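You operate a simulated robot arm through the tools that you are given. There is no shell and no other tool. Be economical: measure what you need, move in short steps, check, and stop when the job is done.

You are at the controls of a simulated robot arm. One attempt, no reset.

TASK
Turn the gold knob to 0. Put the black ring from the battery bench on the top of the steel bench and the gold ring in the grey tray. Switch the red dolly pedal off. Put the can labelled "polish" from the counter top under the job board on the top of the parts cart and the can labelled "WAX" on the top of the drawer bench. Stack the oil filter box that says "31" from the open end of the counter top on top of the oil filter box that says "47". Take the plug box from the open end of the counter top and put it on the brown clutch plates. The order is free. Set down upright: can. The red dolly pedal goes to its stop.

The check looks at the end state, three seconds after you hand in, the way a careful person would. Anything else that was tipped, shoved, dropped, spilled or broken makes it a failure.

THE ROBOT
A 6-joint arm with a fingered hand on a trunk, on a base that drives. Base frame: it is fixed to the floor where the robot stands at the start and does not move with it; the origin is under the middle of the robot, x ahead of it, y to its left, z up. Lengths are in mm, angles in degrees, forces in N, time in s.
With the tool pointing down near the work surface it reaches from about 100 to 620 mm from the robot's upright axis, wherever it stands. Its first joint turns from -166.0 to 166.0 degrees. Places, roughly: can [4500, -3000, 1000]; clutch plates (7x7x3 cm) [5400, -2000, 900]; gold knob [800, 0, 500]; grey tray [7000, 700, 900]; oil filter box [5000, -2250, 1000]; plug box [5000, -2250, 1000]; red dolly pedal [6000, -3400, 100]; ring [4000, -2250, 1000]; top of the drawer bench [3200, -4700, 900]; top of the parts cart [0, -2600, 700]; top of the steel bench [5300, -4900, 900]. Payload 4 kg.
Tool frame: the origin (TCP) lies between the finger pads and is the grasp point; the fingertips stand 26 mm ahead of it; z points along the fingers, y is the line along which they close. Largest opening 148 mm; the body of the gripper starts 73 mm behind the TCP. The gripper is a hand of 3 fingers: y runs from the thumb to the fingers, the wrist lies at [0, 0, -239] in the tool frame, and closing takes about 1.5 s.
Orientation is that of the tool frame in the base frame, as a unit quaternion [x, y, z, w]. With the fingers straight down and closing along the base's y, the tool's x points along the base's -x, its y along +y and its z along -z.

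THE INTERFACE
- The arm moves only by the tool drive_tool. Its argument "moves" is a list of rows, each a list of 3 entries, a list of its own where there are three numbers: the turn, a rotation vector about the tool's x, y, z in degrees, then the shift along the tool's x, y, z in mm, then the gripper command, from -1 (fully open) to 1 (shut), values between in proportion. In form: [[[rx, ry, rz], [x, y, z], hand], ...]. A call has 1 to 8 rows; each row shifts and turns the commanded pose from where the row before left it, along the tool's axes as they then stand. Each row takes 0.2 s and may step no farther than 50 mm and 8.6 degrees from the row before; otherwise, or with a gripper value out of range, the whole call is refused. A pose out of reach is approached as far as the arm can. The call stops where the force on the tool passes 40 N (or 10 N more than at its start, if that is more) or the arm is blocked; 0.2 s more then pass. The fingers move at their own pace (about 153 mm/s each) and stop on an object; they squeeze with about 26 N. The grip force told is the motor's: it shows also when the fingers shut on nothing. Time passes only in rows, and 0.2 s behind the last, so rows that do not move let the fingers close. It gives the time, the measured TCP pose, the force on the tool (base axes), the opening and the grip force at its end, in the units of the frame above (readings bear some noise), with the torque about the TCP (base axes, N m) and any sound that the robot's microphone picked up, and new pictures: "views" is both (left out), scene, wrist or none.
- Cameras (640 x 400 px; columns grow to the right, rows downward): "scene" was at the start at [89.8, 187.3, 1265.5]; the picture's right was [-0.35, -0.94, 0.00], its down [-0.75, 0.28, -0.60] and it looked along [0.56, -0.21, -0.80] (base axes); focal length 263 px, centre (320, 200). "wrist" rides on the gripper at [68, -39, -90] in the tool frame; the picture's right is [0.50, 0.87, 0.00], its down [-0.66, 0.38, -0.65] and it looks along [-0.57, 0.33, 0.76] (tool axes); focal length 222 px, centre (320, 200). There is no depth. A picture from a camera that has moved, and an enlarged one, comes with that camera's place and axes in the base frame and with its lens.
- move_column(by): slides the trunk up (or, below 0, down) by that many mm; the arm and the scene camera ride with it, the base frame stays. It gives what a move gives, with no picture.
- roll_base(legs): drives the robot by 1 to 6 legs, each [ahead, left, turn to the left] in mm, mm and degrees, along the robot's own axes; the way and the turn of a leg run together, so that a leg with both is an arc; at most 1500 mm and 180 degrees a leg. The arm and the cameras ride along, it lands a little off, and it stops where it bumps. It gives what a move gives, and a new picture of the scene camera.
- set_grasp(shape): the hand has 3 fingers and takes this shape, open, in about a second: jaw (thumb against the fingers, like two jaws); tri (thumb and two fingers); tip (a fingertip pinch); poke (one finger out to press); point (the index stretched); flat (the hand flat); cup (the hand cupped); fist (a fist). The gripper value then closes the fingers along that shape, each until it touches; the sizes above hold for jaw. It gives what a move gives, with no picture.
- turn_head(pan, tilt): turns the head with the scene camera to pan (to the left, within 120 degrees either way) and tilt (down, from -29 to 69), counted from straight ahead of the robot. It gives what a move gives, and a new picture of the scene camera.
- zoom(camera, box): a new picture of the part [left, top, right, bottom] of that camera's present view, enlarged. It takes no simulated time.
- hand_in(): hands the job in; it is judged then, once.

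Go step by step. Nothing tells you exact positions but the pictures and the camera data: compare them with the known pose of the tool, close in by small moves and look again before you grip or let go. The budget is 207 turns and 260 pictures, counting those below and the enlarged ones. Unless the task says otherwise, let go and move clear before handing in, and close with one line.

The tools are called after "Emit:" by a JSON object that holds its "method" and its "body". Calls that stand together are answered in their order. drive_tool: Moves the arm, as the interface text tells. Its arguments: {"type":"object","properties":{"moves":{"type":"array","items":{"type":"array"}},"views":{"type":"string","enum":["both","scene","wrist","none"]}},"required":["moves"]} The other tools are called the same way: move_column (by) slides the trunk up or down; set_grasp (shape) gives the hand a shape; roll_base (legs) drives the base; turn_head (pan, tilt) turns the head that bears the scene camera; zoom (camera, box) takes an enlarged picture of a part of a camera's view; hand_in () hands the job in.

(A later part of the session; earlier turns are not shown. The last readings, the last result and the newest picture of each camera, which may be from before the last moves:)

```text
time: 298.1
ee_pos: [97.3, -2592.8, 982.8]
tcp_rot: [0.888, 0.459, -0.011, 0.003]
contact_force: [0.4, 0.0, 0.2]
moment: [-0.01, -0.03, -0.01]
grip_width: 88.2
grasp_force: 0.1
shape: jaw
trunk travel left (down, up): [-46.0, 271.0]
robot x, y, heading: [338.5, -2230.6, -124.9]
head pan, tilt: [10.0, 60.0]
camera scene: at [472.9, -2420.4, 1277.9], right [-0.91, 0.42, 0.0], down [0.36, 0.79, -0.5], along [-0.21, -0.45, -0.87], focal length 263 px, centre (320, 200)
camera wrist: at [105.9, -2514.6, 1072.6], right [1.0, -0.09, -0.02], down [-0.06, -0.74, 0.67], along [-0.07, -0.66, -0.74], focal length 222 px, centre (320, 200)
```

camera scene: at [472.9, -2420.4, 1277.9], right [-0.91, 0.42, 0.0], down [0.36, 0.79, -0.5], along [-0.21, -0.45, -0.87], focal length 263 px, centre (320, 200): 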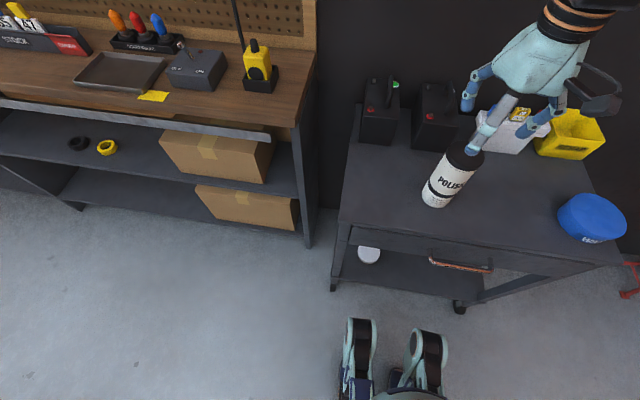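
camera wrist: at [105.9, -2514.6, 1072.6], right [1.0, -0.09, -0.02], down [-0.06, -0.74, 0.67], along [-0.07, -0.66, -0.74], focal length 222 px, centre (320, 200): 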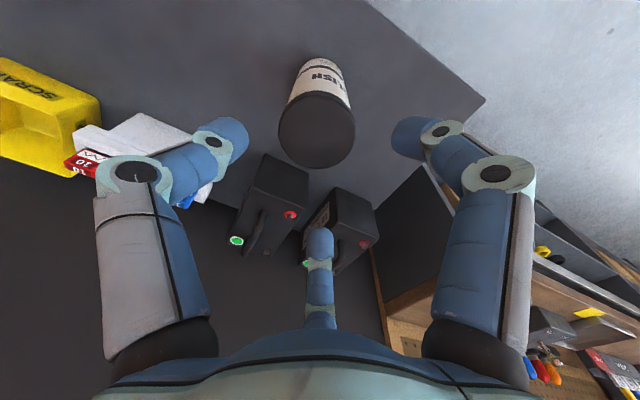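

POLISH stands upright on the cart. Next the battery bench: I'll retract, raise the trunk, and drive back up the corridor to the bench's front side.

Emit:
{"method": "drive_tool", "body": {"moves": [[[0, 0, 0], [45, 0, 0], -0.2], [[0, 0, 0], [45, 0, 0], -0.2], [[0, 0, 0], [35, 0, 0], -0.2]], "views": "none"}}

Emit:
{"method": "roll_base", "body": {"legs": [[-350, 0, 0], [0, 0, 87], [1300, 0, 0]]}}

Emit:
{"method": "move_column", "body": {"by": 250}}

Emit:
{"method": "turn_head", "body": {"pan": 20, "tilt": 20}}

```text
time: 298.9
ee_pos: [171.2, -2494.1, 977.1]
tcp_rot: [0.889, 0.459, -0.013, 0.003]
contact_force: [0.7, -0.1, 0.1]
moment: [-0.01, 0.01, 0.03]
grip_width: 88.1
grasp_force: 0.1
shape: jaw
trunk travel left (down, up): [-46.0, 271.0]
robot x, y, heading: [334.4, -2233.1, -125.1]
head pan, tilt: [10.0, 60.0]
```

```text
time: 311.0
ee_pos: [1794.3, -2962.4, 977.4]
tcp_rot: [0.341, 0.94, -0.007, 0.01]
contact_force: [-0.1, 0.7, 0.1]
moment: [-0.01, 0.0, -0.03]
grip_width: 88.4
grasp_force: 0.1
shape: jaw
trunk travel left (down, up): [-46.0, 271.0]
robot x, y, heading: [1544.2, -2774.6, -39.2]
head pan, tilt: [10.0, 60.0]
camera scene: at [1746.9, -2654.1, 1277.9], right [-0.49, -0.87, 0.0], down [-0.75, 0.43, -0.5], along [0.44, -0.25, -0.87], focal length 263 px, centre (320, 200)
```

scene: 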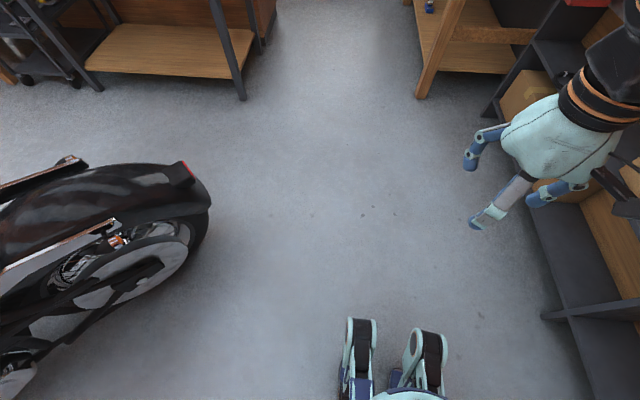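

```text
time: 313.6
ee_pos: [1793.2, -2963.0, 1226.6]
tcp_rot: [0.34, 0.94, -0.007, 0.01]
contact_force: [-0.1, -0.6, 0.5]
moment: [0.0, 0.01, -0.01]
grip_width: 88.4
grasp_force: 0.0
shape: jaw
trunk travel left (down, up): [-296.0, 21.0]
robot x, y, heading: [1543.6, -2776.6, -39.2]
head pan, tilt: [10.0, 60.0]
```

```text
time: 314.6
ee_pos: [1793.0, -2963.5, 1227.4]
tcp_rot: [0.34, 0.94, -0.007, 0.01]
contact_force: [0.4, -0.7, -0.9]
moment: [0.01, 0.01, -0.01]
grip_width: 88.0
grasp_force: 0.1
shape: jaw
trunk travel left (down, up): [-296.0, 21.0]
robot x, y, heading: [1547.4, -2778.4, -39.4]
head pan, tilt: [20.0, 20.0]
camera scene: at [1742.6, -2624.3, 1596.0], right [-0.33, -0.94, 0.0], down [-0.32, 0.11, -0.94], along [0.89, -0.31, -0.34], focal length 263 px, centre (320, 200)
```

scene: 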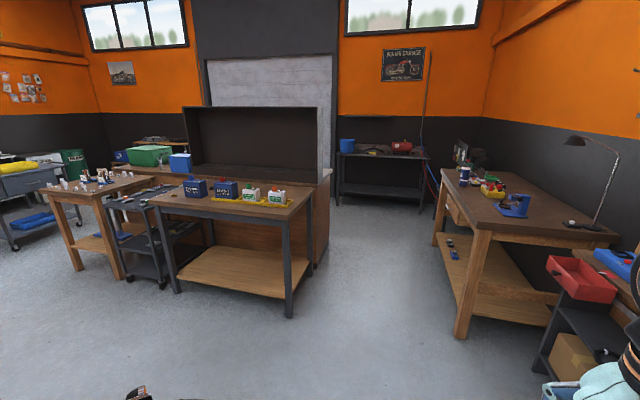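

The battery bench front is free, with its front legs at u≈4450. I'll drive ahead and slide left in front of it.

Emit:
{"method": "roll_base", "body": {"legs": [[950, 0, 0], [0, 1400, 0]]}}

Emit:
{"method": "turn_head", "body": {"pan": 0, "tilt": 40}}

```text
time: 331.6
ee_pos: [3419.5, -2495.4, 1226.0]
tcp_rot: [0.34, 0.94, -0.006, 0.011]
contact_force: [0.3, -0.1, -0.4]
moment: [0.0, 0.04, 0.02]
grip_width: 88.3
grasp_force: 0.0
shape: jaw
trunk travel left (down, up): [-296.0, 21.0]
robot x, y, heading: [3167.6, -2311.2, -39.5]
head pan, tilt: [20.0, 20.0]
camera scene: at [3366.4, -2156.5, 1596.0], right [-0.33, -0.94, 0.0], down [-0.32, 0.11, -0.94], along [0.89, -0.31, -0.34], focal length 263 px, centre (320, 200)
```

scene: 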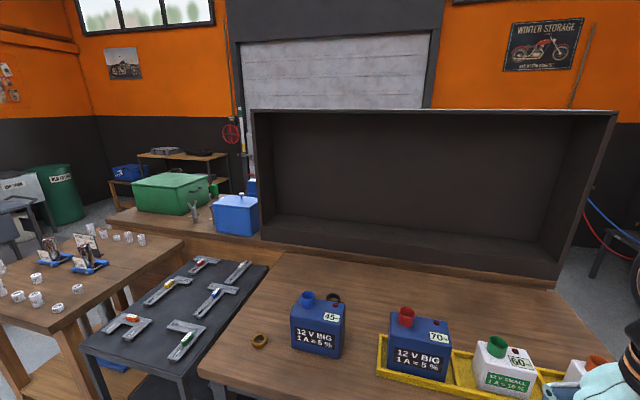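

```text
time: 332.4
ee_pos: [3418.0, -2496.9, 1226.5]
tcp_rot: [0.341, 0.94, -0.006, 0.011]
contact_force: [-0.7, 0.5, 0.8]
moment: [-0.02, -0.02, -0.02]
grip_width: 88.1
grasp_force: 0.1
shape: jaw
trunk travel left (down, up): [-296.0, 21.0]
robot x, y, heading: [3166.8, -2310.5, -39.4]
head pan, tilt: [0.0, 40.0]
camera scene: at [3344.2, -2179.5, 1564.7], right [-0.63, -0.77, 0.0], down [-0.5, 0.41, -0.77], along [0.59, -0.49, -0.64], focal length 263 px, centre (320, 200)
```

scene: 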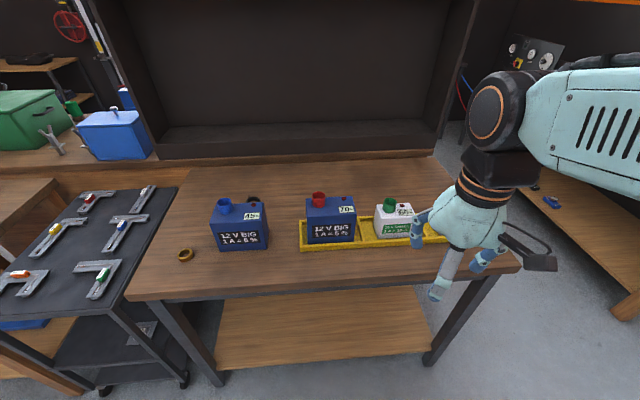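

I see the gold ring at the left front of the battery bench. Zooming to find the black ring.

Emit:
{"method": "zoom", "body": {"camera": "scene", "box": [140, 160, 300, 290]}}

Emit:
{"method": "zoom", "body": {"camera": "scene", "box": [280, 160, 460, 270]}}

```text
3.08 times, centred on (220, 225) of scene
camera zoom: at [3344.2, -2179.5, 1564.7], right [-0.63, -0.77, 0.0], down [-0.5, 0.41, -0.77], along [0.59, -0.49, -0.64], focal length 810 px, centre (628, 123)
```

zoom: 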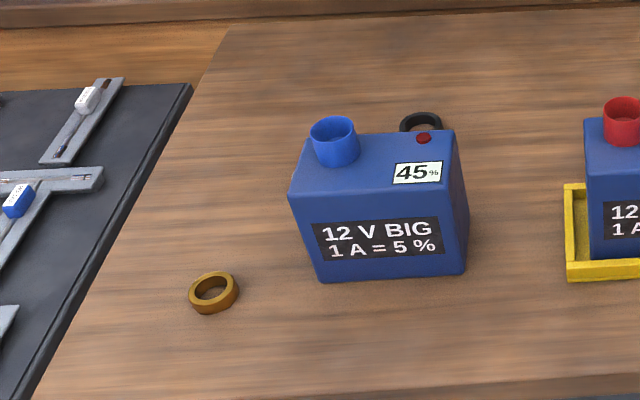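

```text
3.56 times, centred on (370, 215) of scene
camera zoom: at [3344.2, -2179.5, 1564.7], right [-0.63, -0.77, 0.0], down [-0.5, 0.41, -0.77], along [0.59, -0.49, -0.64], focal length 936 px, centre (142, 147)
```

zoom: 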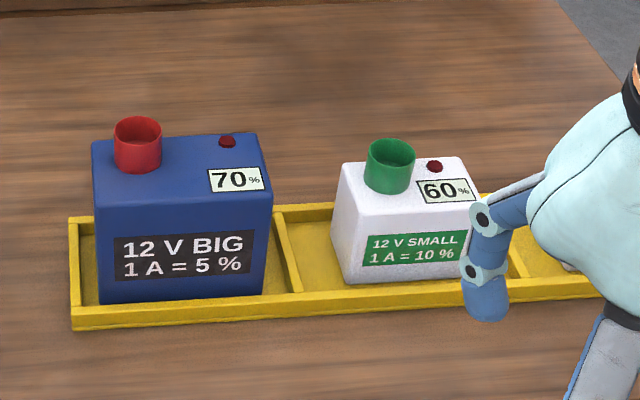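

The black ring is behind the 45% battery at about (4107,-2478), with bench top near z 900. I'll position in front of it.

Emit:
{"method": "roll_base", "body": {"legs": [[0, 430, 2], [170, 0, 0]]}}

Emit:
{"method": "turn_head", "body": {"pan": 0, "tilt": 55}}

Emit:
{"method": "drive_tool", "body": {"moves": [[[0, 0, 0], [0, 0, 0], -0.2]], "views": "wrist"}}

```text
time: 337.7
ee_pos: [3817.0, -2256.9, 1226.1]
tcp_rot: [0.323, 0.946, -0.007, 0.011]
contact_force: [0.5, 0.0, 0.8]
moment: [-0.01, 0.0, -0.03]
grip_width: 88.4
grasp_force: 0.1
shape: jaw
trunk travel left (down, up): [-296.0, 21.0]
robot x, y, heading: [3561.0, -2082.8, -37.4]
head pan, tilt: [0.0, 40.0]
camera scene: at [3732.4, -1944.6, 1564.5], right [-0.61, -0.8, 0.0], down [-0.51, 0.39, -0.77], along [0.61, -0.46, -0.64], focal length 263 px, centre (320, 200)
```

scene: 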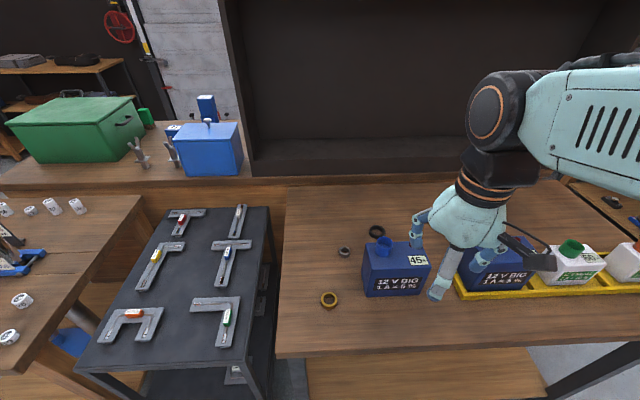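

```text
time: 338.5
ee_pos: [3816.5, -2257.1, 1226.6]
tcp_rot: [0.323, 0.946, -0.006, 0.01]
contact_force: [0.2, 0.7, -0.1]
moment: [-0.01, 0.01, 0.0]
grip_width: 88.3
grasp_force: 0.0
shape: jaw
trunk travel left (down, up): [-296.0, 21.0]
robot x, y, heading: [3562.0, -2079.6, -37.3]
head pan, tilt: [0.0, 55.0]
camera scene: at [3721.5, -1936.3, 1544.0], right [-0.61, -0.8, 0.0], down [-0.65, 0.5, -0.57], along [0.46, -0.35, -0.82], focal length 263 px, centre (320, 200)
```

scene: 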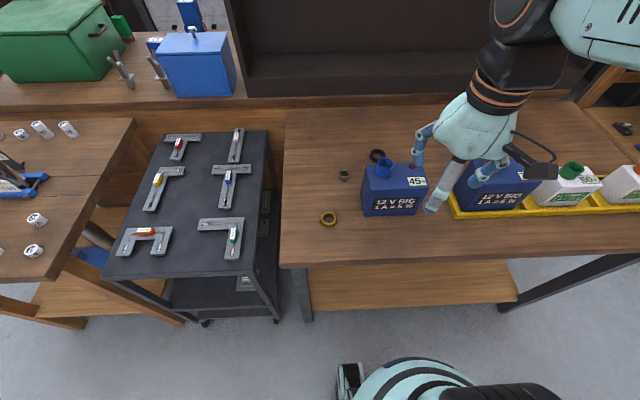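

```text
time: 338.9
ee_pos: [3816.6, -2257.0, 1226.7]
tcp_rot: [0.323, 0.946, -0.006, 0.01]
contact_force: [0.2, 0.5, -0.2]
moment: [-0.02, -0.03, -0.03]
grip_width: 88.6
grasp_force: 0.1
shape: jaw
trunk travel left (down, up): [-296.0, 21.0]
robot x, y, heading: [3560.0, -2082.7, -37.4]
head pan, tilt: [0.0, 55.0]
camera wrist: at [3738.5, -2245.8, 1316.5], right [0.13, 0.99, -0.02], down [0.74, -0.09, 0.67], along [0.66, -0.1, -0.74], focal length 222 px, centre (320, 200)
```

wrist: 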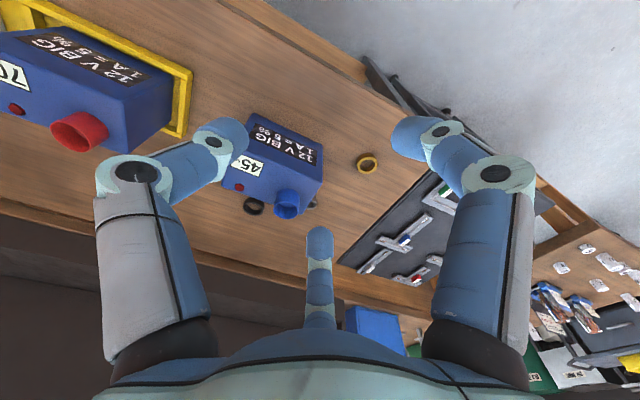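

Three rings are visible: black, a small grey one, and gold. I'll zoom to measure.

Emit:
{"method": "zoom", "body": {"camera": "scene", "box": [300, 130, 440, 240]}}

Emit:
{"method": "zoom", "body": {"camera": "wrist", "box": [220, 100, 400, 230]}}

```text
3.64 times, centred on (370, 185) of scene
camera zoom: at [3721.6, -1936.4, 1544.0], right [-0.61, -0.8, 0.0], down [-0.65, 0.5, -0.57], along [0.46, -0.35, -0.82], focal length 958 px, centre (138, 254)
```

zoom: 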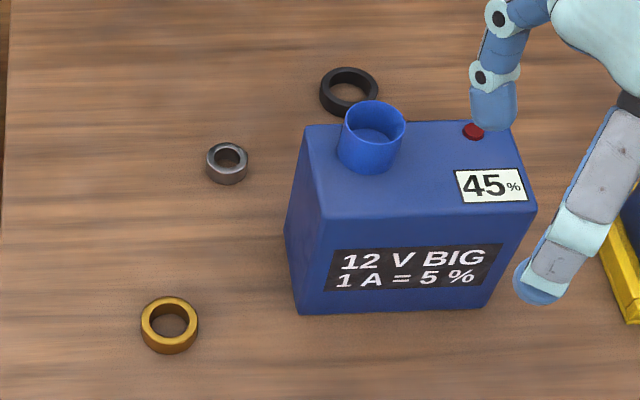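

```text
3.08 times, centred on (310, 165) of wrist
camera zoom: at [3738.5, -2245.8, 1316.5], right [0.13, 0.99, -0.02], down [0.74, -0.09, 0.67], along [0.66, -0.1, -0.74], focal length 684 px, centre (351, 308)
```

zoom: 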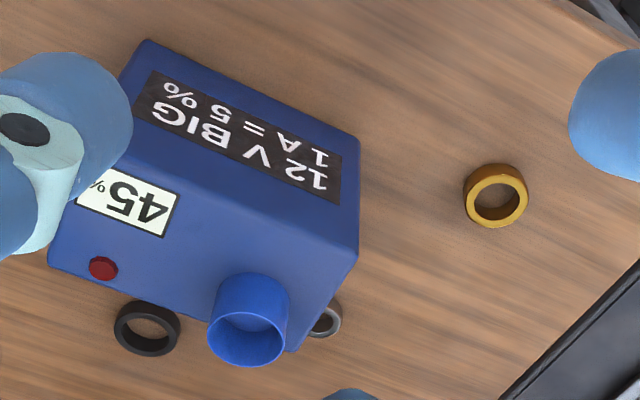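

Gold ring at (4010,-2186), black ring at (4098,-2468), tops at z≈916. I'll inch 80 mm closer and move above the black ring.

Emit:
{"method": "roll_base", "body": {"legs": [[80, 0, 0]]}}

Emit:
{"method": "drive_tool", "body": {"moves": [[[0, 0, 0], [-44, 0, 0], -0.2], [[0, 0, 0], [-45, 0, 0], -0.2], [[0, 0, 0], [-45, 0, 0], -0.2], [[0, 0, 0], [-45, 0, 0], -0.2], [[0, 0, 0], [-45, 0, 0], -0.2], [[0, 0, 0], [-45, 0, 0], -0.2]]}}

```text
time: 339.9
ee_pos: [3879.8, -2305.6, 1226.1]
tcp_rot: [0.323, 0.946, -0.007, 0.011]
contact_force: [0.7, -0.4, -0.1]
moment: [0.03, 0.0, 0.03]
grip_width: 88.3
grasp_force: 0.0
shape: jaw
trunk travel left (down, up): [-296.0, 21.0]
robot x, y, heading: [3625.5, -2131.3, -37.1]
head pan, tilt: [0.0, 55.0]
camera scene: at [3784.4, -1984.1, 1543.8], right [-0.61, -0.8, 0.0], down [-0.65, 0.5, -0.57], along [0.46, -0.35, -0.82], focal length 263 px, centre (320, 200)
```

scene: 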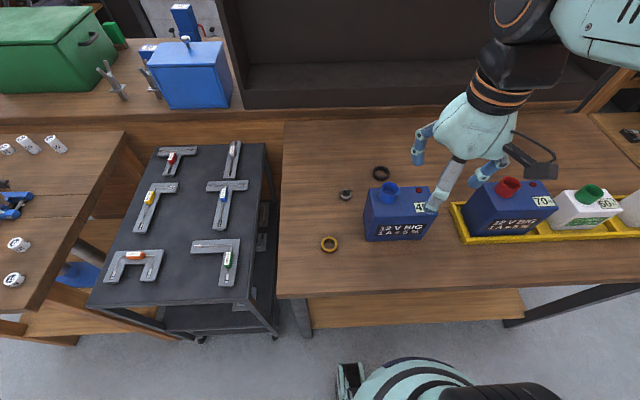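

```text
time: 341.3
ee_pos: [4094.4, -2470.3, 1232.9]
tcp_rot: [0.323, 0.946, -0.006, 0.009]
contact_force: [0.2, 0.3, 0.7]
moment: [0.01, 0.02, 0.02]
grip_width: 88.3
grasp_force: 0.1
shape: jaw
trunk travel left (down, up): [-296.0, 21.0]
robot x, y, heading: [3618.5, -2130.4, -37.2]
head pan, tilt: [0.0, 55.0]
camera scene: at [3785.4, -1984.9, 1543.9], right [-0.61, -0.8, 0.0], down [-0.65, 0.5, -0.57], along [0.46, -0.35, -0.82], focal length 263 px, centre (320, 200)
camera wrist: at [4016.2, -2459.4, 1321.5], right [0.13, 0.99, -0.02], down [0.74, -0.09, 0.67], along [0.66, -0.1, -0.75], focal length 222 px, centre (320, 200)
```

scene: 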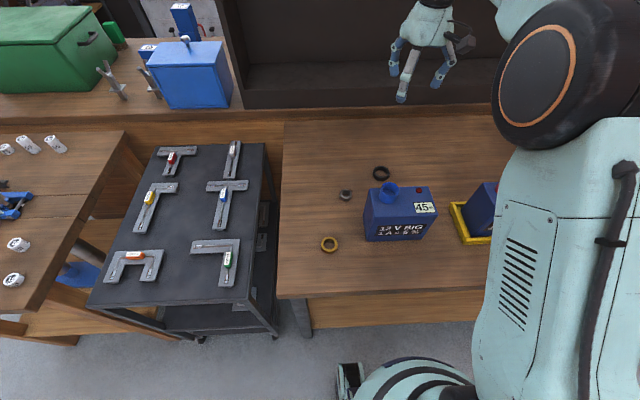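
wrist: 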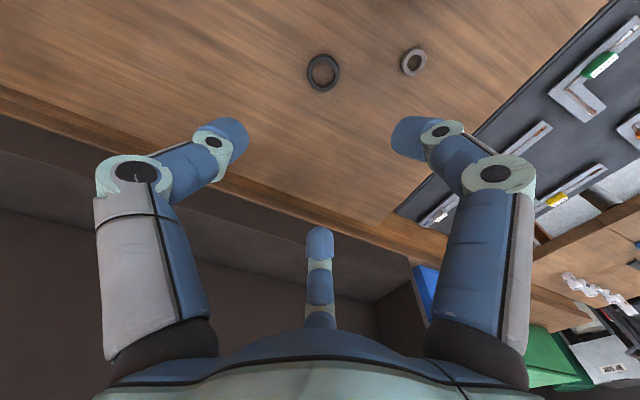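

Centred over the black ring. I'll descend toward the bench.

Emit:
{"method": "drive_tool", "body": {"moves": [[[0, 0, 0], [-5, 0, 45], -0.2], [[0, 0, 0], [0, 0, 45], -0.2], [[0, 0, 0], [0, 0, 45], -0.2], [[0, 0, 0], [0, 0, 45], -0.2], [[0, 0, 0], [0, 0, 45], -0.2], [[0, 0, 0], [0, 0, 45], -0.2], [[0, 0, 0], [0, 0, 18], -0.2]]}}

```text
time: 342.9
ee_pos: [4100.2, -2477.1, 948.0]
tcp_rot: [0.323, 0.946, -0.007, 0.011]
contact_force: [-0.4, 1.1, -0.1]
moment: [-0.01, -0.01, -0.02]
grip_width: 88.3
grasp_force: 0.0
shape: jaw
trunk travel left (down, up): [-296.0, 21.0]
robot x, y, heading: [3624.0, -2127.6, -37.3]
head pan, tilt: [0.0, 55.0]
camera scene: at [3783.7, -1983.6, 1544.0], right [-0.61, -0.8, 0.0], down [-0.65, 0.5, -0.57], along [0.46, -0.35, -0.82], focal length 263 px, centre (320, 200)
camera wrist: at [4021.6, -2465.4, 1037.9], right [0.13, 0.99, -0.02], down [0.74, -0.09, 0.67], along [0.66, -0.1, -0.74], focal length 222 px, centre (320, 200)
```

scene: 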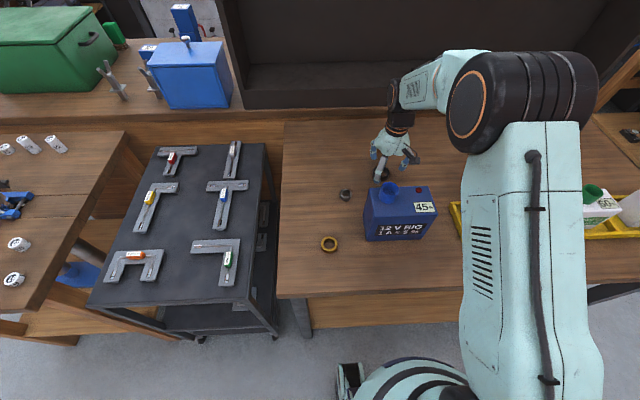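
wrist: 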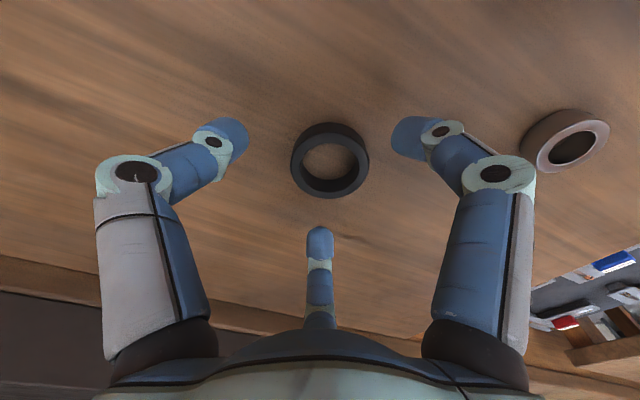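

Emit:
{"method": "drive_tool", "body": {"moves": [[[0, 0, 0], [1, 6, 6], -0.2], [[0, 0, 0], [0, 0, 6], -0.2], [[0, 0, 0], [0, 0, 3], -0.2], [[0, 0, 0], [0, 0, 0], -0.2]], "views": "wrist"}}

```text
time: 343.9
ee_pos: [4103.9, -2473.2, 930.9]
tcp_rot: [0.323, 0.946, -0.007, 0.011]
contact_force: [0.7, -0.3, 0.0]
moment: [-0.02, 0.01, -0.01]
grip_width: 88.2
grasp_force: 0.1
shape: jaw
trunk travel left (down, up): [-296.0, 21.0]
robot x, y, heading: [3621.9, -2125.6, -36.9]
head pan, tilt: [0.0, 55.0]
camera wrist: at [4025.7, -2460.7, 1020.3], right [0.13, 0.99, -0.02], down [0.74, -0.09, 0.67], along [0.66, -0.1, -0.74], focal length 222 px, centre (320, 200)
```

wrist: 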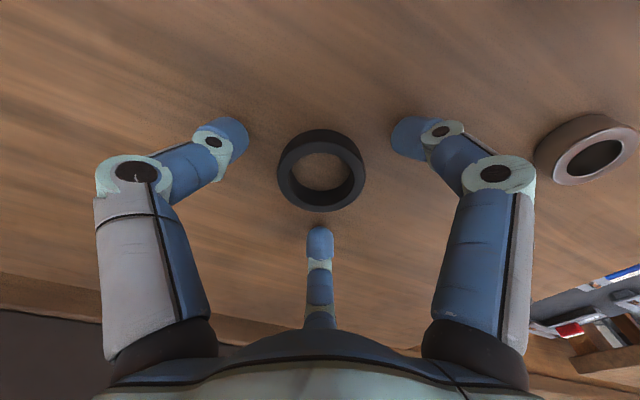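

Emit:
{"method": "drive_tool", "body": {"moves": [[[0, 0, 0], [0, 0, 3], -0.2], [[0, 0, 0], [0, 0, 2], -0.2], [[0, 0, 0], [0, 0, 0], -0.2]], "views": "none"}}

```text
time: 344.7
ee_pos: [4103.1, -2472.2, 927.5]
tcp_rot: [0.323, 0.946, -0.008, 0.014]
contact_force: [0.0, 1.2, 16.7]
moment: [0.78, 0.38, 0.0]
grip_width: 87.6
grasp_force: 0.0
shape: jaw
trunk travel left (down, up): [-296.0, 21.0]
robot x, y, heading: [3621.6, -2128.2, -37.3]
head pan, tilt: [0.0, 55.0]
```

The tips touch the bench. I'll raise 2 mm and close.

Emit:
{"method": "drive_tool", "body": {"moves": [[[0, 0, 0], [0, 0, -3], -0.2], [[0, 0, 0], [0, 0, 0], 0.1], [[0, 0, 0], [0, 0, 0], 0.3], [[0, 0, 0], [0, 0, 0], 0.5], [[0, 0, 0], [0, 0, 0], 0.6], [[0, 0, 0], [0, 0, 0], 0.6]], "views": "wrist"}}

```text
time: 346.1
ee_pos: [4104.0, -2472.2, 927.7]
tcp_rot: [0.323, 0.946, -0.007, 0.011]
contact_force: [0.2, -0.8, 0.5]
moment: [-0.02, 0.01, 0.01]
grip_width: 44.7
grasp_force: 26.1
shape: jaw
trunk travel left (down, up): [-296.0, 21.0]
robot x, y, heading: [3625.4, -2131.7, -37.3]
head pan, tilt: [0.0, 55.0]
camera wrist: at [4025.8, -2460.6, 1017.9], right [0.13, 0.99, -0.02], down [0.74, -0.09, 0.67], along [0.66, -0.1, -0.74], focal length 222 px, centre (320, 200)
```

wrist: 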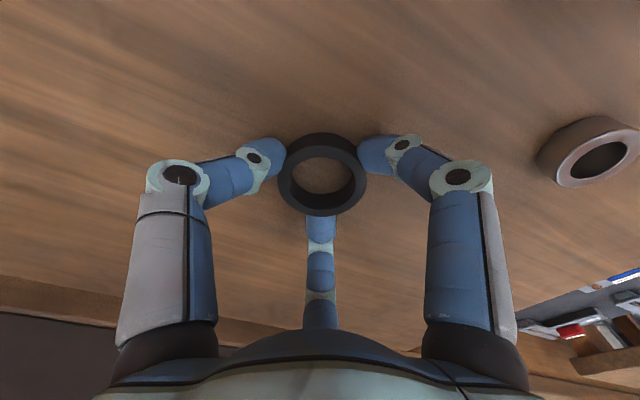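

Gripped. Lifting.

Emit:
{"method": "drive_tool", "body": {"moves": [[[0, 0, 0], [0, 0, -20], 0.6], [[0, 0, 0], [0, 0, -40], 0.6], [[0, 0, 0], [0, 0, -45], 0.6], [[0, 0, 0], [0, 0, -45], 0.6], [[0, 0, 0], [0, 0, -45], 0.6], [[0, 0, 0], [0, 0, -45], 0.6]], "views": "wrist"}}

```text
time: 347.5
ee_pos: [4099.9, -2467.8, 1172.0]
tcp_rot: [0.323, 0.946, -0.007, 0.011]
contact_force: [-0.7, 0.4, -0.9]
moment: [0.02, 0.01, -0.01]
grip_width: 44.8
grasp_force: 26.0
shape: jaw
trunk travel left (down, up): [-296.0, 21.0]
robot x, y, heading: [3623.1, -2126.5, -37.2]
head pan, tilt: [0.0, 55.0]
camera wrist: at [4021.3, -2455.9, 1261.2], right [0.13, 0.99, -0.02], down [0.74, -0.09, 0.67], along [0.66, -0.1, -0.74], focal length 222 px, centre (320, 200)
```

wrist: 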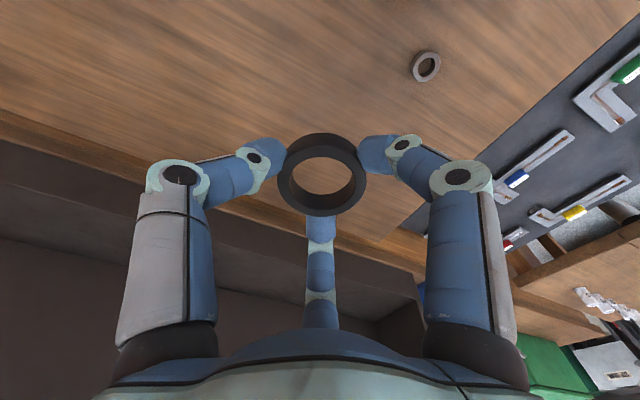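

I have the black ring. I'll retract and drive around the right end of the counter to the steel bench.

Emit:
{"method": "drive_tool", "body": {"moves": [[[0, 0, 0], [45, 0, -8], 0.6], [[0, 0, 0], [45, 0, -8], 0.6], [[0, 0, 0], [45, 0, -8], 0.6], [[0, 0, 0], [45, 0, 0], 0.6], [[0, 0, 0], [45, 0, 0], 0.6], [[0, 0, 0], [45, 0, 0], 0.6]], "views": "none"}}

Emit:
{"method": "roll_base", "body": {"legs": [[-350, 0, 0], [0, -1380, 0], [1200, 0, 0], [1150, 0, 0]]}}

Emit:
{"method": "turn_head", "body": {"pan": 0, "tilt": 35}}

```text
time: 348.9
ee_pos: [3885.1, -2304.8, 1189.4]
tcp_rot: [0.324, 0.946, -0.006, 0.011]
contact_force: [-0.6, 0.7, -1.7]
moment: [-0.01, -0.02, 0.0]
grip_width: 44.6
grasp_force: 26.0
shape: jaw
trunk travel left (down, up): [-296.0, 21.0]
robot x, y, heading: [3623.9, -2130.0, -37.2]
head pan, tilt: [0.0, 55.0]
```

```text
time: 374.3
ee_pos: [4765.7, -4587.0, 1190.2]
tcp_rot: [0.317, 0.948, -0.007, 0.011]
contact_force: [0.2, 0.1, -0.8]
moment: [-0.01, 0.0, 0.0]
grip_width: 44.8
grasp_force: 26.5
shape: jaw
trunk travel left (down, up): [-296.0, 21.0]
robot x, y, heading: [4496.1, -4409.6, -36.3]
head pan, tilt: [0.0, 55.0]
camera scene: at [4658.9, -4264.5, 1543.9], right [-0.59, -0.8, 0.0], down [-0.66, 0.49, -0.57], along [0.46, -0.34, -0.82], focal length 263 px, centre (320, 200)
```

scene: 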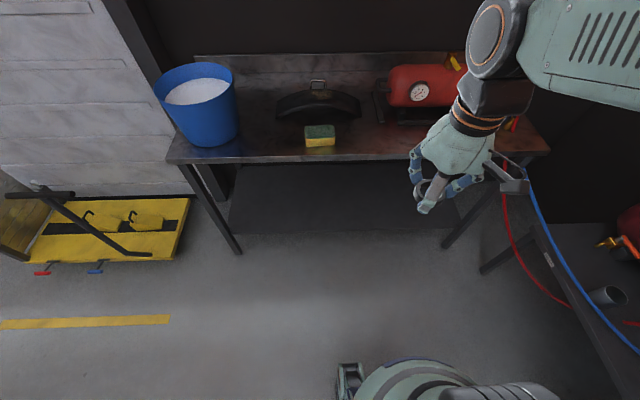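

```text
time: 375.2
ee_pos: [4765.5, -4585.9, 1189.6]
tcp_rot: [0.317, 0.948, -0.007, 0.012]
contact_force: [0.2, 0.2, -1.6]
moment: [0.0, 0.01, 0.02]
grip_width: 44.6
grasp_force: 26.1
shape: jaw
trunk travel left (down, up): [-296.0, 21.0]
robot x, y, heading: [4500.7, -4412.2, -36.4]
head pan, tilt: [0.0, 35.0]
camera scene: at [4671.5, -4273.9, 1572.1], right [-0.59, -0.8, 0.0], down [-0.46, 0.34, -0.82], along [0.66, -0.49, -0.57], focal length 263 px, centre (320, 200)
```

scene: 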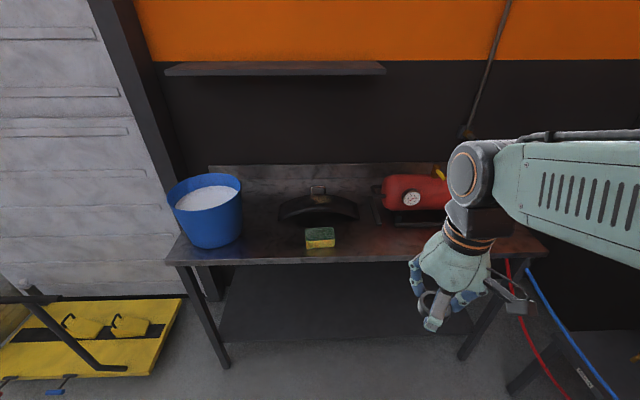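

The steel bench is right ahead, with free space right of the sponge. I'll drive closer.

Emit:
{"method": "roll_base", "body": {"legs": [[350, 30, 0]]}}

Emit:
{"method": "turn_head", "body": {"pan": 0, "tilt": 58}}

```text
time: 377.4
ee_pos: [5065.8, -4769.3, 1189.7]
tcp_rot: [0.317, 0.948, -0.006, 0.011]
contact_force: [1.0, -0.4, -1.4]
moment: [-0.03, -0.01, -0.03]
grip_width: 44.6
grasp_force: 25.8
shape: jaw
trunk travel left (down, up): [-296.0, 21.0]
robot x, y, heading: [4799.1, -4592.8, -36.5]
head pan, tilt: [0.0, 35.0]
camera scene: at [4972.0, -4458.2, 1572.1], right [-0.6, -0.8, 0.0], down [-0.46, 0.34, -0.82], along [0.66, -0.49, -0.57], focal length 263 px, centre (320, 200)
```

scene: 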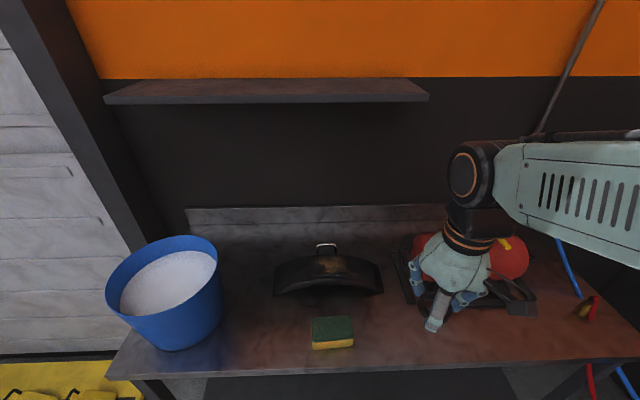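

```text
time: 378.3
ee_pos: [5065.6, -4770.2, 1190.2]
tcp_rot: [0.317, 0.948, -0.006, 0.011]
contact_force: [0.6, 0.5, -0.9]
moment: [0.0, 0.02, -0.01]
grip_width: 44.5
grasp_force: 25.9
shape: jaw
trunk travel left (down, up): [-296.0, 21.0]
robot x, y, heading: [4802.2, -4593.8, -36.5]
head pan, tilt: [0.0, 58.0]
camera scene: at [4956.2, -4446.5, 1540.3], right [-0.6, -0.8, 0.0], down [-0.68, 0.5, -0.53], along [0.43, -0.32, -0.85], focal length 263 px, centre (320, 200)
```

scene: 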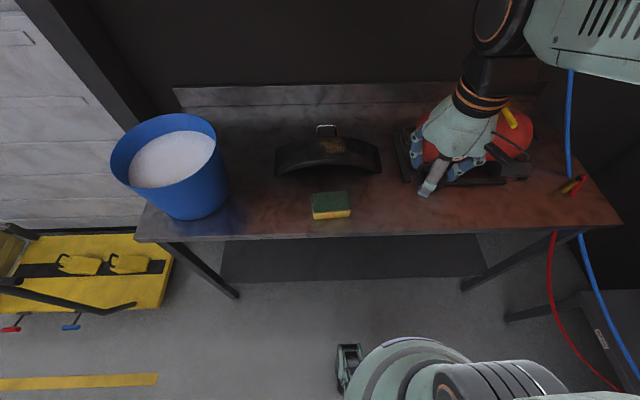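

Emit:
{"method": "drive_tool", "body": {"moves": [[[0, 0, 0], [-36.4, 13, 0], 0.6], [[0, 0, 0], [-36.4, 13, 0], 0.6], [[0, 0, 0], [0, 0, 45], 0.6], [[0, 0, 0], [0, 0, 45], 0.6], [[0, 0, 0], [0, 0, 45], 0.6], [[0, 0, 0], [0, 0, 45], 0.6], [[0, 0, 0], [0, 0, 30], 0.6]]}}

```text
time: 379.9
ee_pos: [5142.9, -4796.2, 980.6]
tcp_rot: [0.317, 0.948, -0.007, 0.01]
contact_force: [-1.1, -0.9, -1.4]
moment: [0.01, -0.02, 0.0]
grip_width: 44.8
grasp_force: 25.9
shape: jaw
trunk travel left (down, up): [-296.0, 21.0]
robot x, y, heading: [4800.4, -4594.2, -36.5]
head pan, tilt: [0.0, 58.0]
camera scene: at [4956.8, -4446.9, 1540.2], right [-0.6, -0.8, 0.0], down [-0.68, 0.5, -0.53], along [0.43, -0.32, -0.85], focal length 263 px, centre (320, 200)
camera wrist: at [5064.4, -4785.4, 1070.8], right [0.12, 0.99, -0.02], down [0.74, -0.08, 0.67], along [0.66, -0.09, -0.74], focal length 222 px, centre (320, 200)
```

scene: 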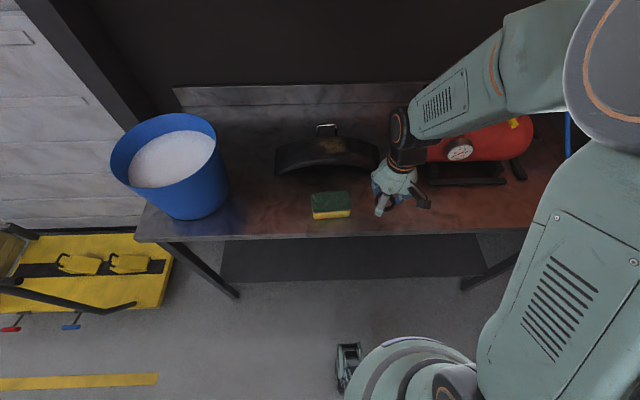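
wrist: 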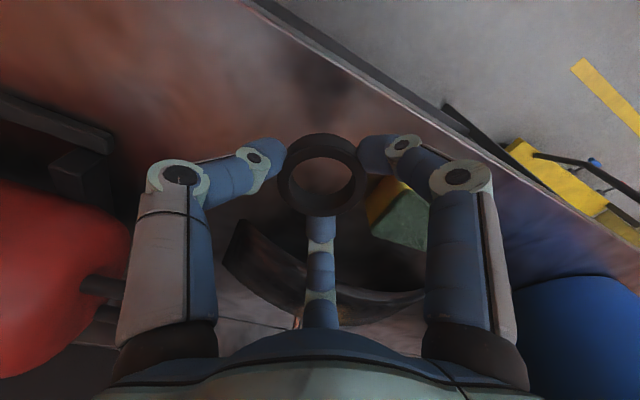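

I'll shift 25 mm away from the sponge and lower to contact.

Emit:
{"method": "drive_tool", "body": {"moves": [[[0, 0, 0], [0, -25, 0], 0.6], [[0, 0, 0], [0, 0, 15], 0.6], [[0, 0, 0], [0, 0, 10], 0.6], [[0, 0, 0], [0, 0, 6], 0.6], [[0, 0, 0], [0, 0, 5], 0.6], [[0, 0, 0], [0, 0, 4], 0.6], [[0, 0, 0], [0, 0, 4], 0.6], [[0, 0, 0], [0, 0, 3], 0.6]], "views": "wrist"}}

```text
time: 381.7
ee_pos: [5128.7, -4817.8, 934.7]
tcp_rot: [0.318, 0.948, -0.006, 0.012]
contact_force: [0.2, 0.6, -0.3]
moment: [-0.01, 0.01, 0.03]
grip_width: 44.6
grasp_force: 25.8
shape: jaw
trunk travel left (down, up): [-296.0, 21.0]
robot x, y, heading: [4797.3, -4594.3, -36.4]
head pan, tilt: [0.0, 58.0]
camera wrist: at [5050.2, -4807.8, 1024.6], right [0.12, 0.99, -0.02], down [0.74, -0.08, 0.67], along [0.66, -0.09, -0.74], focal length 222 px, centre (320, 200)
```

wrist: 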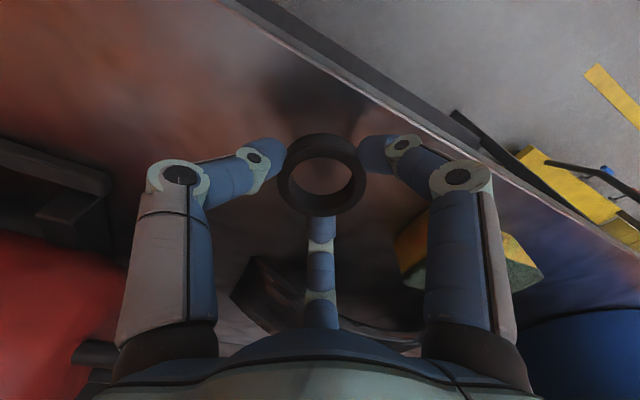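

Emit:
{"method": "drive_tool", "body": {"moves": [[[0, 0, 0], [0, 0, 3], 0.6], [[0, 0, 0], [0, 0, 3], 0.6], [[0, 0, 0], [0, 0, 3], 0.6], [[0, 0, 0], [0, 0, 3], 0.6], [[0, 0, 0], [0, 0, 3], 0.6]], "views": "scene"}}

```text
time: 382.9
ee_pos: [5128.8, -4818.7, 919.7]
tcp_rot: [0.318, 0.948, -0.006, 0.012]
contact_force: [-0.6, -0.2, -1.4]
moment: [0.0, -0.02, 0.03]
grip_width: 44.9
grasp_force: 26.2
shape: jaw
trunk travel left (down, up): [-296.0, 21.0]
robot x, y, heading: [4804.1, -4592.3, -36.3]
head pan, tilt: [0.0, 58.0]
camera scene: at [4956.3, -4446.6, 1540.3], right [-0.6, -0.8, 0.0], down [-0.68, 0.5, -0.53], along [0.43, -0.32, -0.85], focal length 263 px, centre (320, 200)
```

scene: 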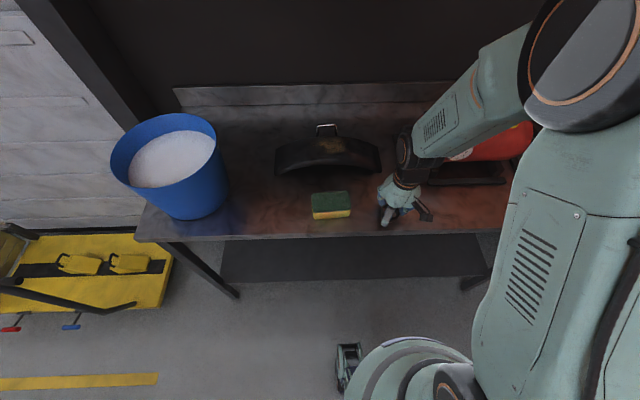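

Emit:
{"method": "drive_tool", "body": {"moves": [[[0, 0, 0], [-25, 0, 4], 0.6], [[0, 0, 0], [0, 0, 4], 0.6], [[0, 0, 0], [0, 0, 4], 0.6], [[0, 0, 0], [0, 0, 4], 0.6], [[0, 0, 0], [0, 0, 4], 0.6], [[0, 0, 0], [0, 0, 4], 0.6]], "views": "wrist"}}

```text
time: 384.1
ee_pos: [5148.8, -4833.8, 906.1]
tcp_rot: [0.318, 0.948, -0.008, 0.015]
contact_force: [-6.5, 3.9, 30.9]
moment: [0.14, 0.56, -0.07]
grip_width: 46.8
grasp_force: 26.2
shape: jaw
trunk travel left (down, up): [-296.0, 21.0]
robot x, y, heading: [4798.6, -4596.0, -36.6]
head pan, tilt: [0.0, 58.0]
stopped in row 5: the force on the tool passed its limit at 44 N (the readings are from after the stop); the commanded pose is now the measured one
camera wrist: at [5070.3, -4822.9, 995.5], right [0.12, 0.99, -0.02], down [0.74, -0.08, 0.67], along [0.67, -0.1, -0.74], focal length 222 px, centre (320, 200)
```

wrist: 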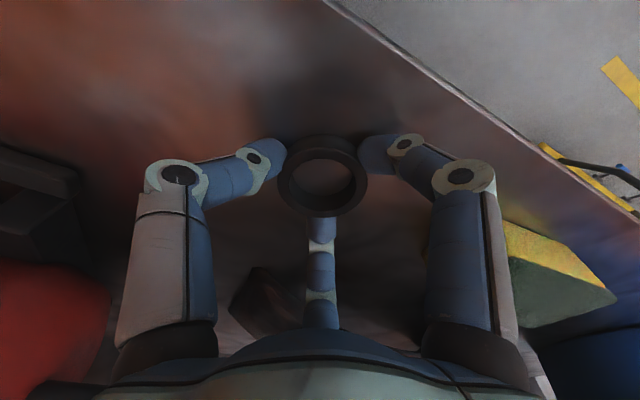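

Contact (bench at about 880). I'll ease, open slightly and lift.

Emit:
{"method": "drive_tool", "body": {"moves": [[[0, 0, 0], [0, 0, -3], 0.6], [[0, 0, 0], [0, 0, 0], 0.4], [[0, 0, 0], [0, 0, 0], 0.25], [[0, 0, 0], [0, 0, -15], 0.25], [[0, 0, 0], [0, 0, -40], 0.25], [[0, 0, 0], [0, 0, -45], 0.25], [[0, 0, 0], [0, 0, -45], 0.25], [[0, 0, 0], [0, 0, -45], 0.25]]}}

```text
time: 385.9
ee_pos: [5145.0, -4825.5, 1098.9]
tcp_rot: [0.317, 0.948, -0.008, 0.012]
contact_force: [-0.4, 0.0, 0.1]
moment: [0.0, 0.0, 0.01]
grip_width: 55.4
grasp_force: 0.1
shape: jaw
trunk travel left (down, up): [-296.0, 21.0]
robot x, y, heading: [4800.3, -4597.7, -36.3]
head pan, tilt: [0.0, 58.0]
camera scene: at [4955.6, -4446.1, 1540.3], right [-0.6, -0.8, 0.0], down [-0.68, 0.5, -0.53], along [0.43, -0.32, -0.85], focal length 263 px, centre (320, 200)
camera wrist: at [5066.5, -4814.6, 1189.2], right [0.12, 0.99, -0.02], down [0.74, -0.08, 0.67], along [0.66, -0.1, -0.74], focal length 222 px, centre (320, 200)
```

scene: 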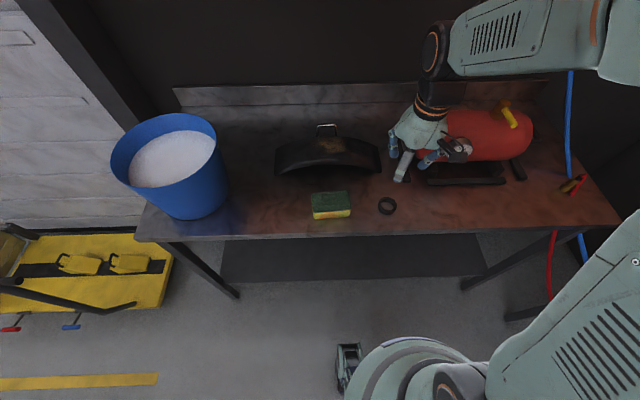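
wrist: 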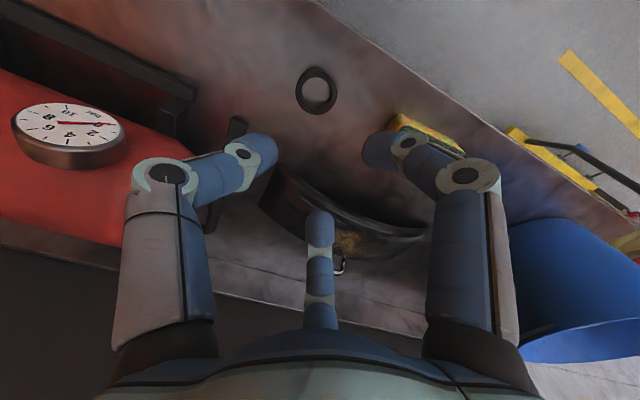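

The black ring is placed and the sponge undisturbed. Next is the dolly pedal: I'll retract, back away, and look at it.

Emit:
{"method": "drive_tool", "body": {"moves": [[[0, 0, 0], [45, 0, -10], 0], [[0, 0, 0], [45, 0, -10], 0], [[0, 0, 0], [30, 0, -10], 0]], "views": "none"}}

Emit:
{"method": "roll_base", "body": {"legs": [[-350, 0, 0], [0, 900, 0]]}}

Emit:
{"method": "turn_head", "body": {"pan": 15, "tilt": 50}}

```text
time: 386.7
ee_pos: [5047.6, -4757.2, 1124.1]
tcp_rot: [0.316, 0.948, -0.008, 0.014]
contact_force: [0.1, -0.9, 0.4]
moment: [-0.05, -0.03, -0.01]
grip_width: 73.4
grasp_force: 0.0
shape: jaw
trunk travel left (down, up): [-296.0, 21.0]
robot x, y, heading: [4800.4, -4596.1, -36.3]
head pan, tilt: [0.0, 58.0]
```

```text
time: 396.9
ee_pos: [5305.9, -3790.9, 1123.4]
tcp_rot: [0.295, 0.955, -0.007, 0.013]
contact_force: [0.2, -0.2, -0.2]
moment: [0.02, -0.01, -0.01]
grip_width: 73.5
grasp_force: 0.0
shape: jaw
trunk travel left (down, up): [-296.0, 21.0]
robot x, y, heading: [5048.6, -3643.9, -33.7]
head pan, tilt: [0.0, 58.0]
camera scene: at [5198.3, -3485.2, 1540.2], right [-0.56, -0.83, 0.0], down [-0.7, 0.47, -0.53], along [0.44, -0.29, -0.85], focal length 263 px, centre (320, 200)
```

scene: 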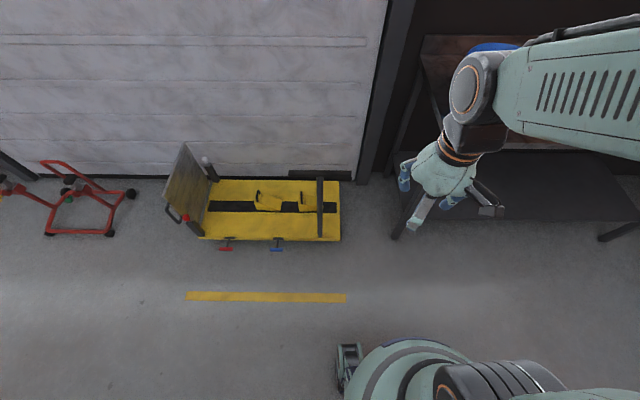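

```text
time: 397.7
ee_pos: [5306.3, -3792.2, 1123.5]
tcp_rot: [0.295, 0.955, -0.007, 0.014]
contact_force: [0.1, 0.5, 0.8]
moment: [-0.01, -0.03, 0.01]
grip_width: 73.5
grasp_force: 0.1
shape: jaw
trunk travel left (down, up): [-296.0, 21.0]
robot x, y, heading: [5051.4, -3639.9, -33.8]
head pan, tilt: [15.0, 50.0]
camera scene: at [5213.8, -3471.9, 1550.4], right [-0.32, -0.95, 0.0], down [-0.73, 0.25, -0.64], along [0.61, -0.21, -0.77], focal length 263 px, centre (320, 200)
```

scene: 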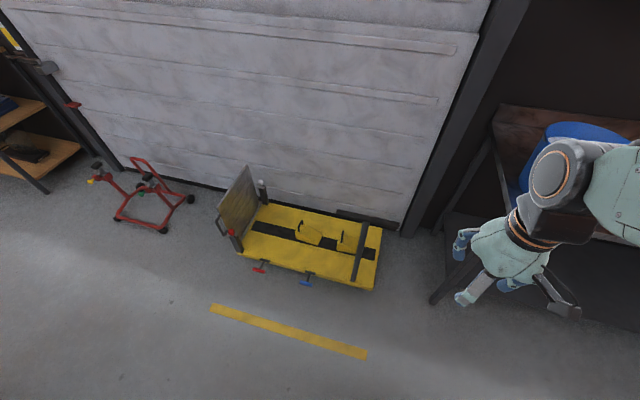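

Emit:
{"method": "zoom", "body": {"camera": "scene", "box": [220, 210, 380, 310]}}

Emit:
{"method": "zoom", "body": {"camera": "scene", "box": [235, 250, 331, 310]}}

Emit:
{"method": "zoom", "body": {"camera": "scene", "box": [70, 145, 214, 245]}}

```text
4.00 times, centred on (300, 260) of scene
camera zoom: at [5213.8, -3471.9, 1550.4], right [-0.32, -0.95, 0.0], down [-0.73, 0.25, -0.64], along [0.61, -0.21, -0.77], focal length 1054 px, centre (400, -40)
```

zoom: 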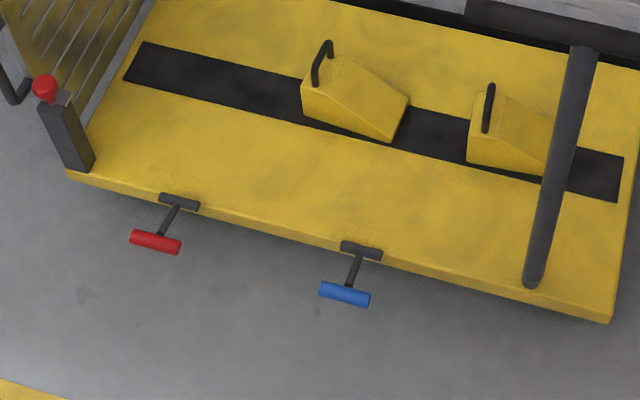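

```text
6.67 times, centred on (283, 280) of scene
camera zoom: at [5213.8, -3471.9, 1550.4], right [-0.32, -0.95, 0.0], down [-0.73, 0.25, -0.64], along [0.61, -0.21, -0.77], focal length 1756 px, centre (567, -333)
```

zoom: 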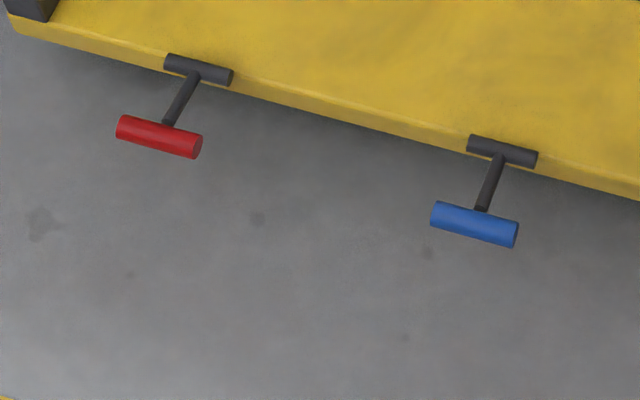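

```text
4.00 times, centred on (142, 195) of scene
camera zoom: at [5213.8, -3471.9, 1550.4], right [-0.32, -0.95, 0.0], down [-0.73, 0.25, -0.64], along [0.61, -0.21, -0.77], focal length 1054 px, centre (1032, 220)
```

zoom: 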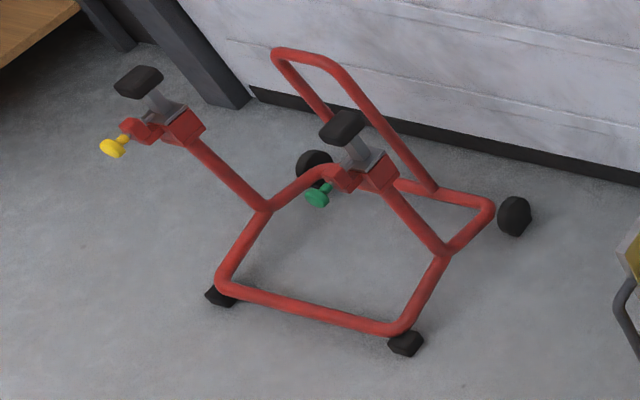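

The red pedal on the yellow dolly is at about (5967,-3352). I'll drive in front of it and get a closer look for its state and markings.

Emit:
{"method": "roll_base", "body": {"legs": [[0, 0, -3], [0, 780, 0]]}}

Emit:
{"method": "turn_head", "body": {"pan": 0, "tilt": 62}}

Emit:
{"method": "zoom", "body": {"camera": "scene", "box": [240, 100, 400, 200]}}

```text
time: 405.3
ee_pos: [5757.8, -3183.5, 1123.5]
tcp_rot: [0.315, 0.949, -0.008, 0.014]
contact_force: [-0.6, 0.0, 0.9]
moment: [-0.02, -0.02, -0.01]
grip_width: 73.6
grasp_force: 0.0
shape: jaw
trunk travel left (down, up): [-296.0, 21.0]
robot x, y, heading: [5507.2, -3020.5, -36.1]
head pan, tilt: [15.0, 50.0]
camera scene: at [5678.6, -2859.7, 1550.4], right [-0.36, -0.93, 0.0], down [-0.71, 0.28, -0.64], along [0.6, -0.23, -0.77], focal length 263 px, centre (320, 200)
```

scene: 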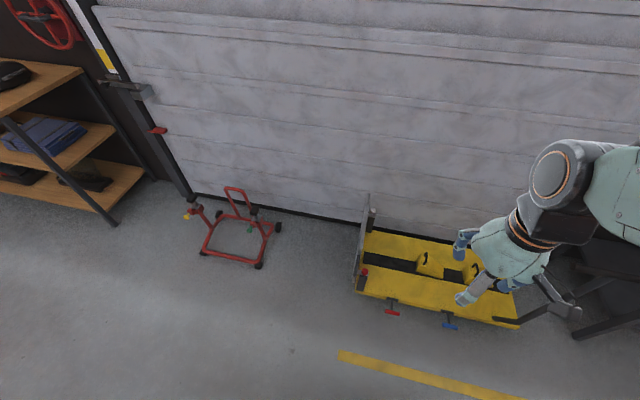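

```text
time: 406.0
ee_pos: [5757.5, -3184.8, 1124.0]
tcp_rot: [0.315, 0.949, -0.007, 0.012]
contact_force: [0.3, 0.1, -1.0]
moment: [0.01, -0.01, 0.0]
grip_width: 73.7
grasp_force: 0.1
shape: jaw
trunk travel left (down, up): [-296.0, 21.0]
robot x, y, heading: [5505.8, -3021.4, -36.0]
head pan, tilt: [0.0, 62.0]
camera scene: at [5658.7, -2869.9, 1535.6], right [-0.59, -0.81, 0.0], down [-0.71, 0.52, -0.47], along [0.38, -0.28, -0.88], focal length 263 px, centre (320, 200)
```

scene: 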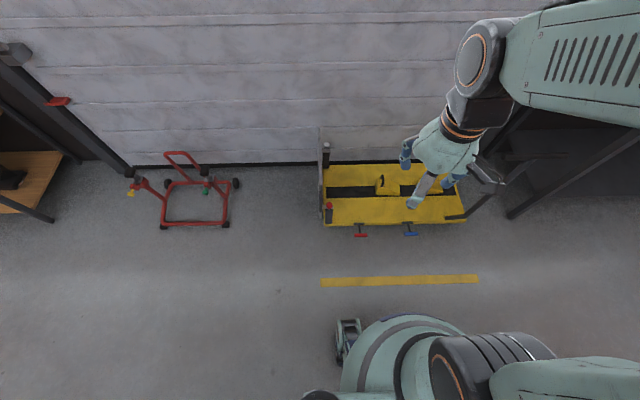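

```text
4.00 times, centred on (320, 150) of scene
camera zoom: at [5658.7, -2869.9, 1535.6], right [-0.59, -0.81, 0.0], down [-0.71, 0.52, -0.47], along [0.38, -0.28, -0.88], focal length 1054 px, centre (320, 400)
```

zoom: 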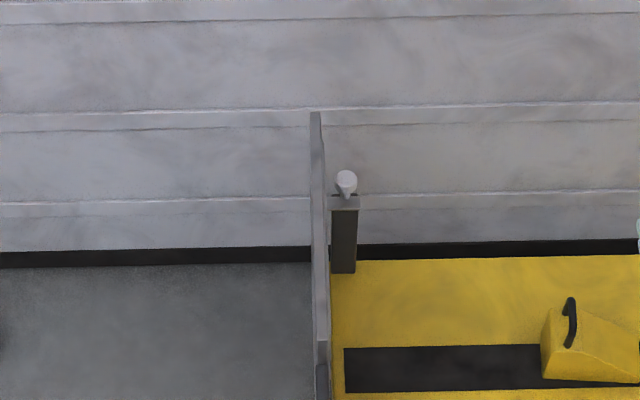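

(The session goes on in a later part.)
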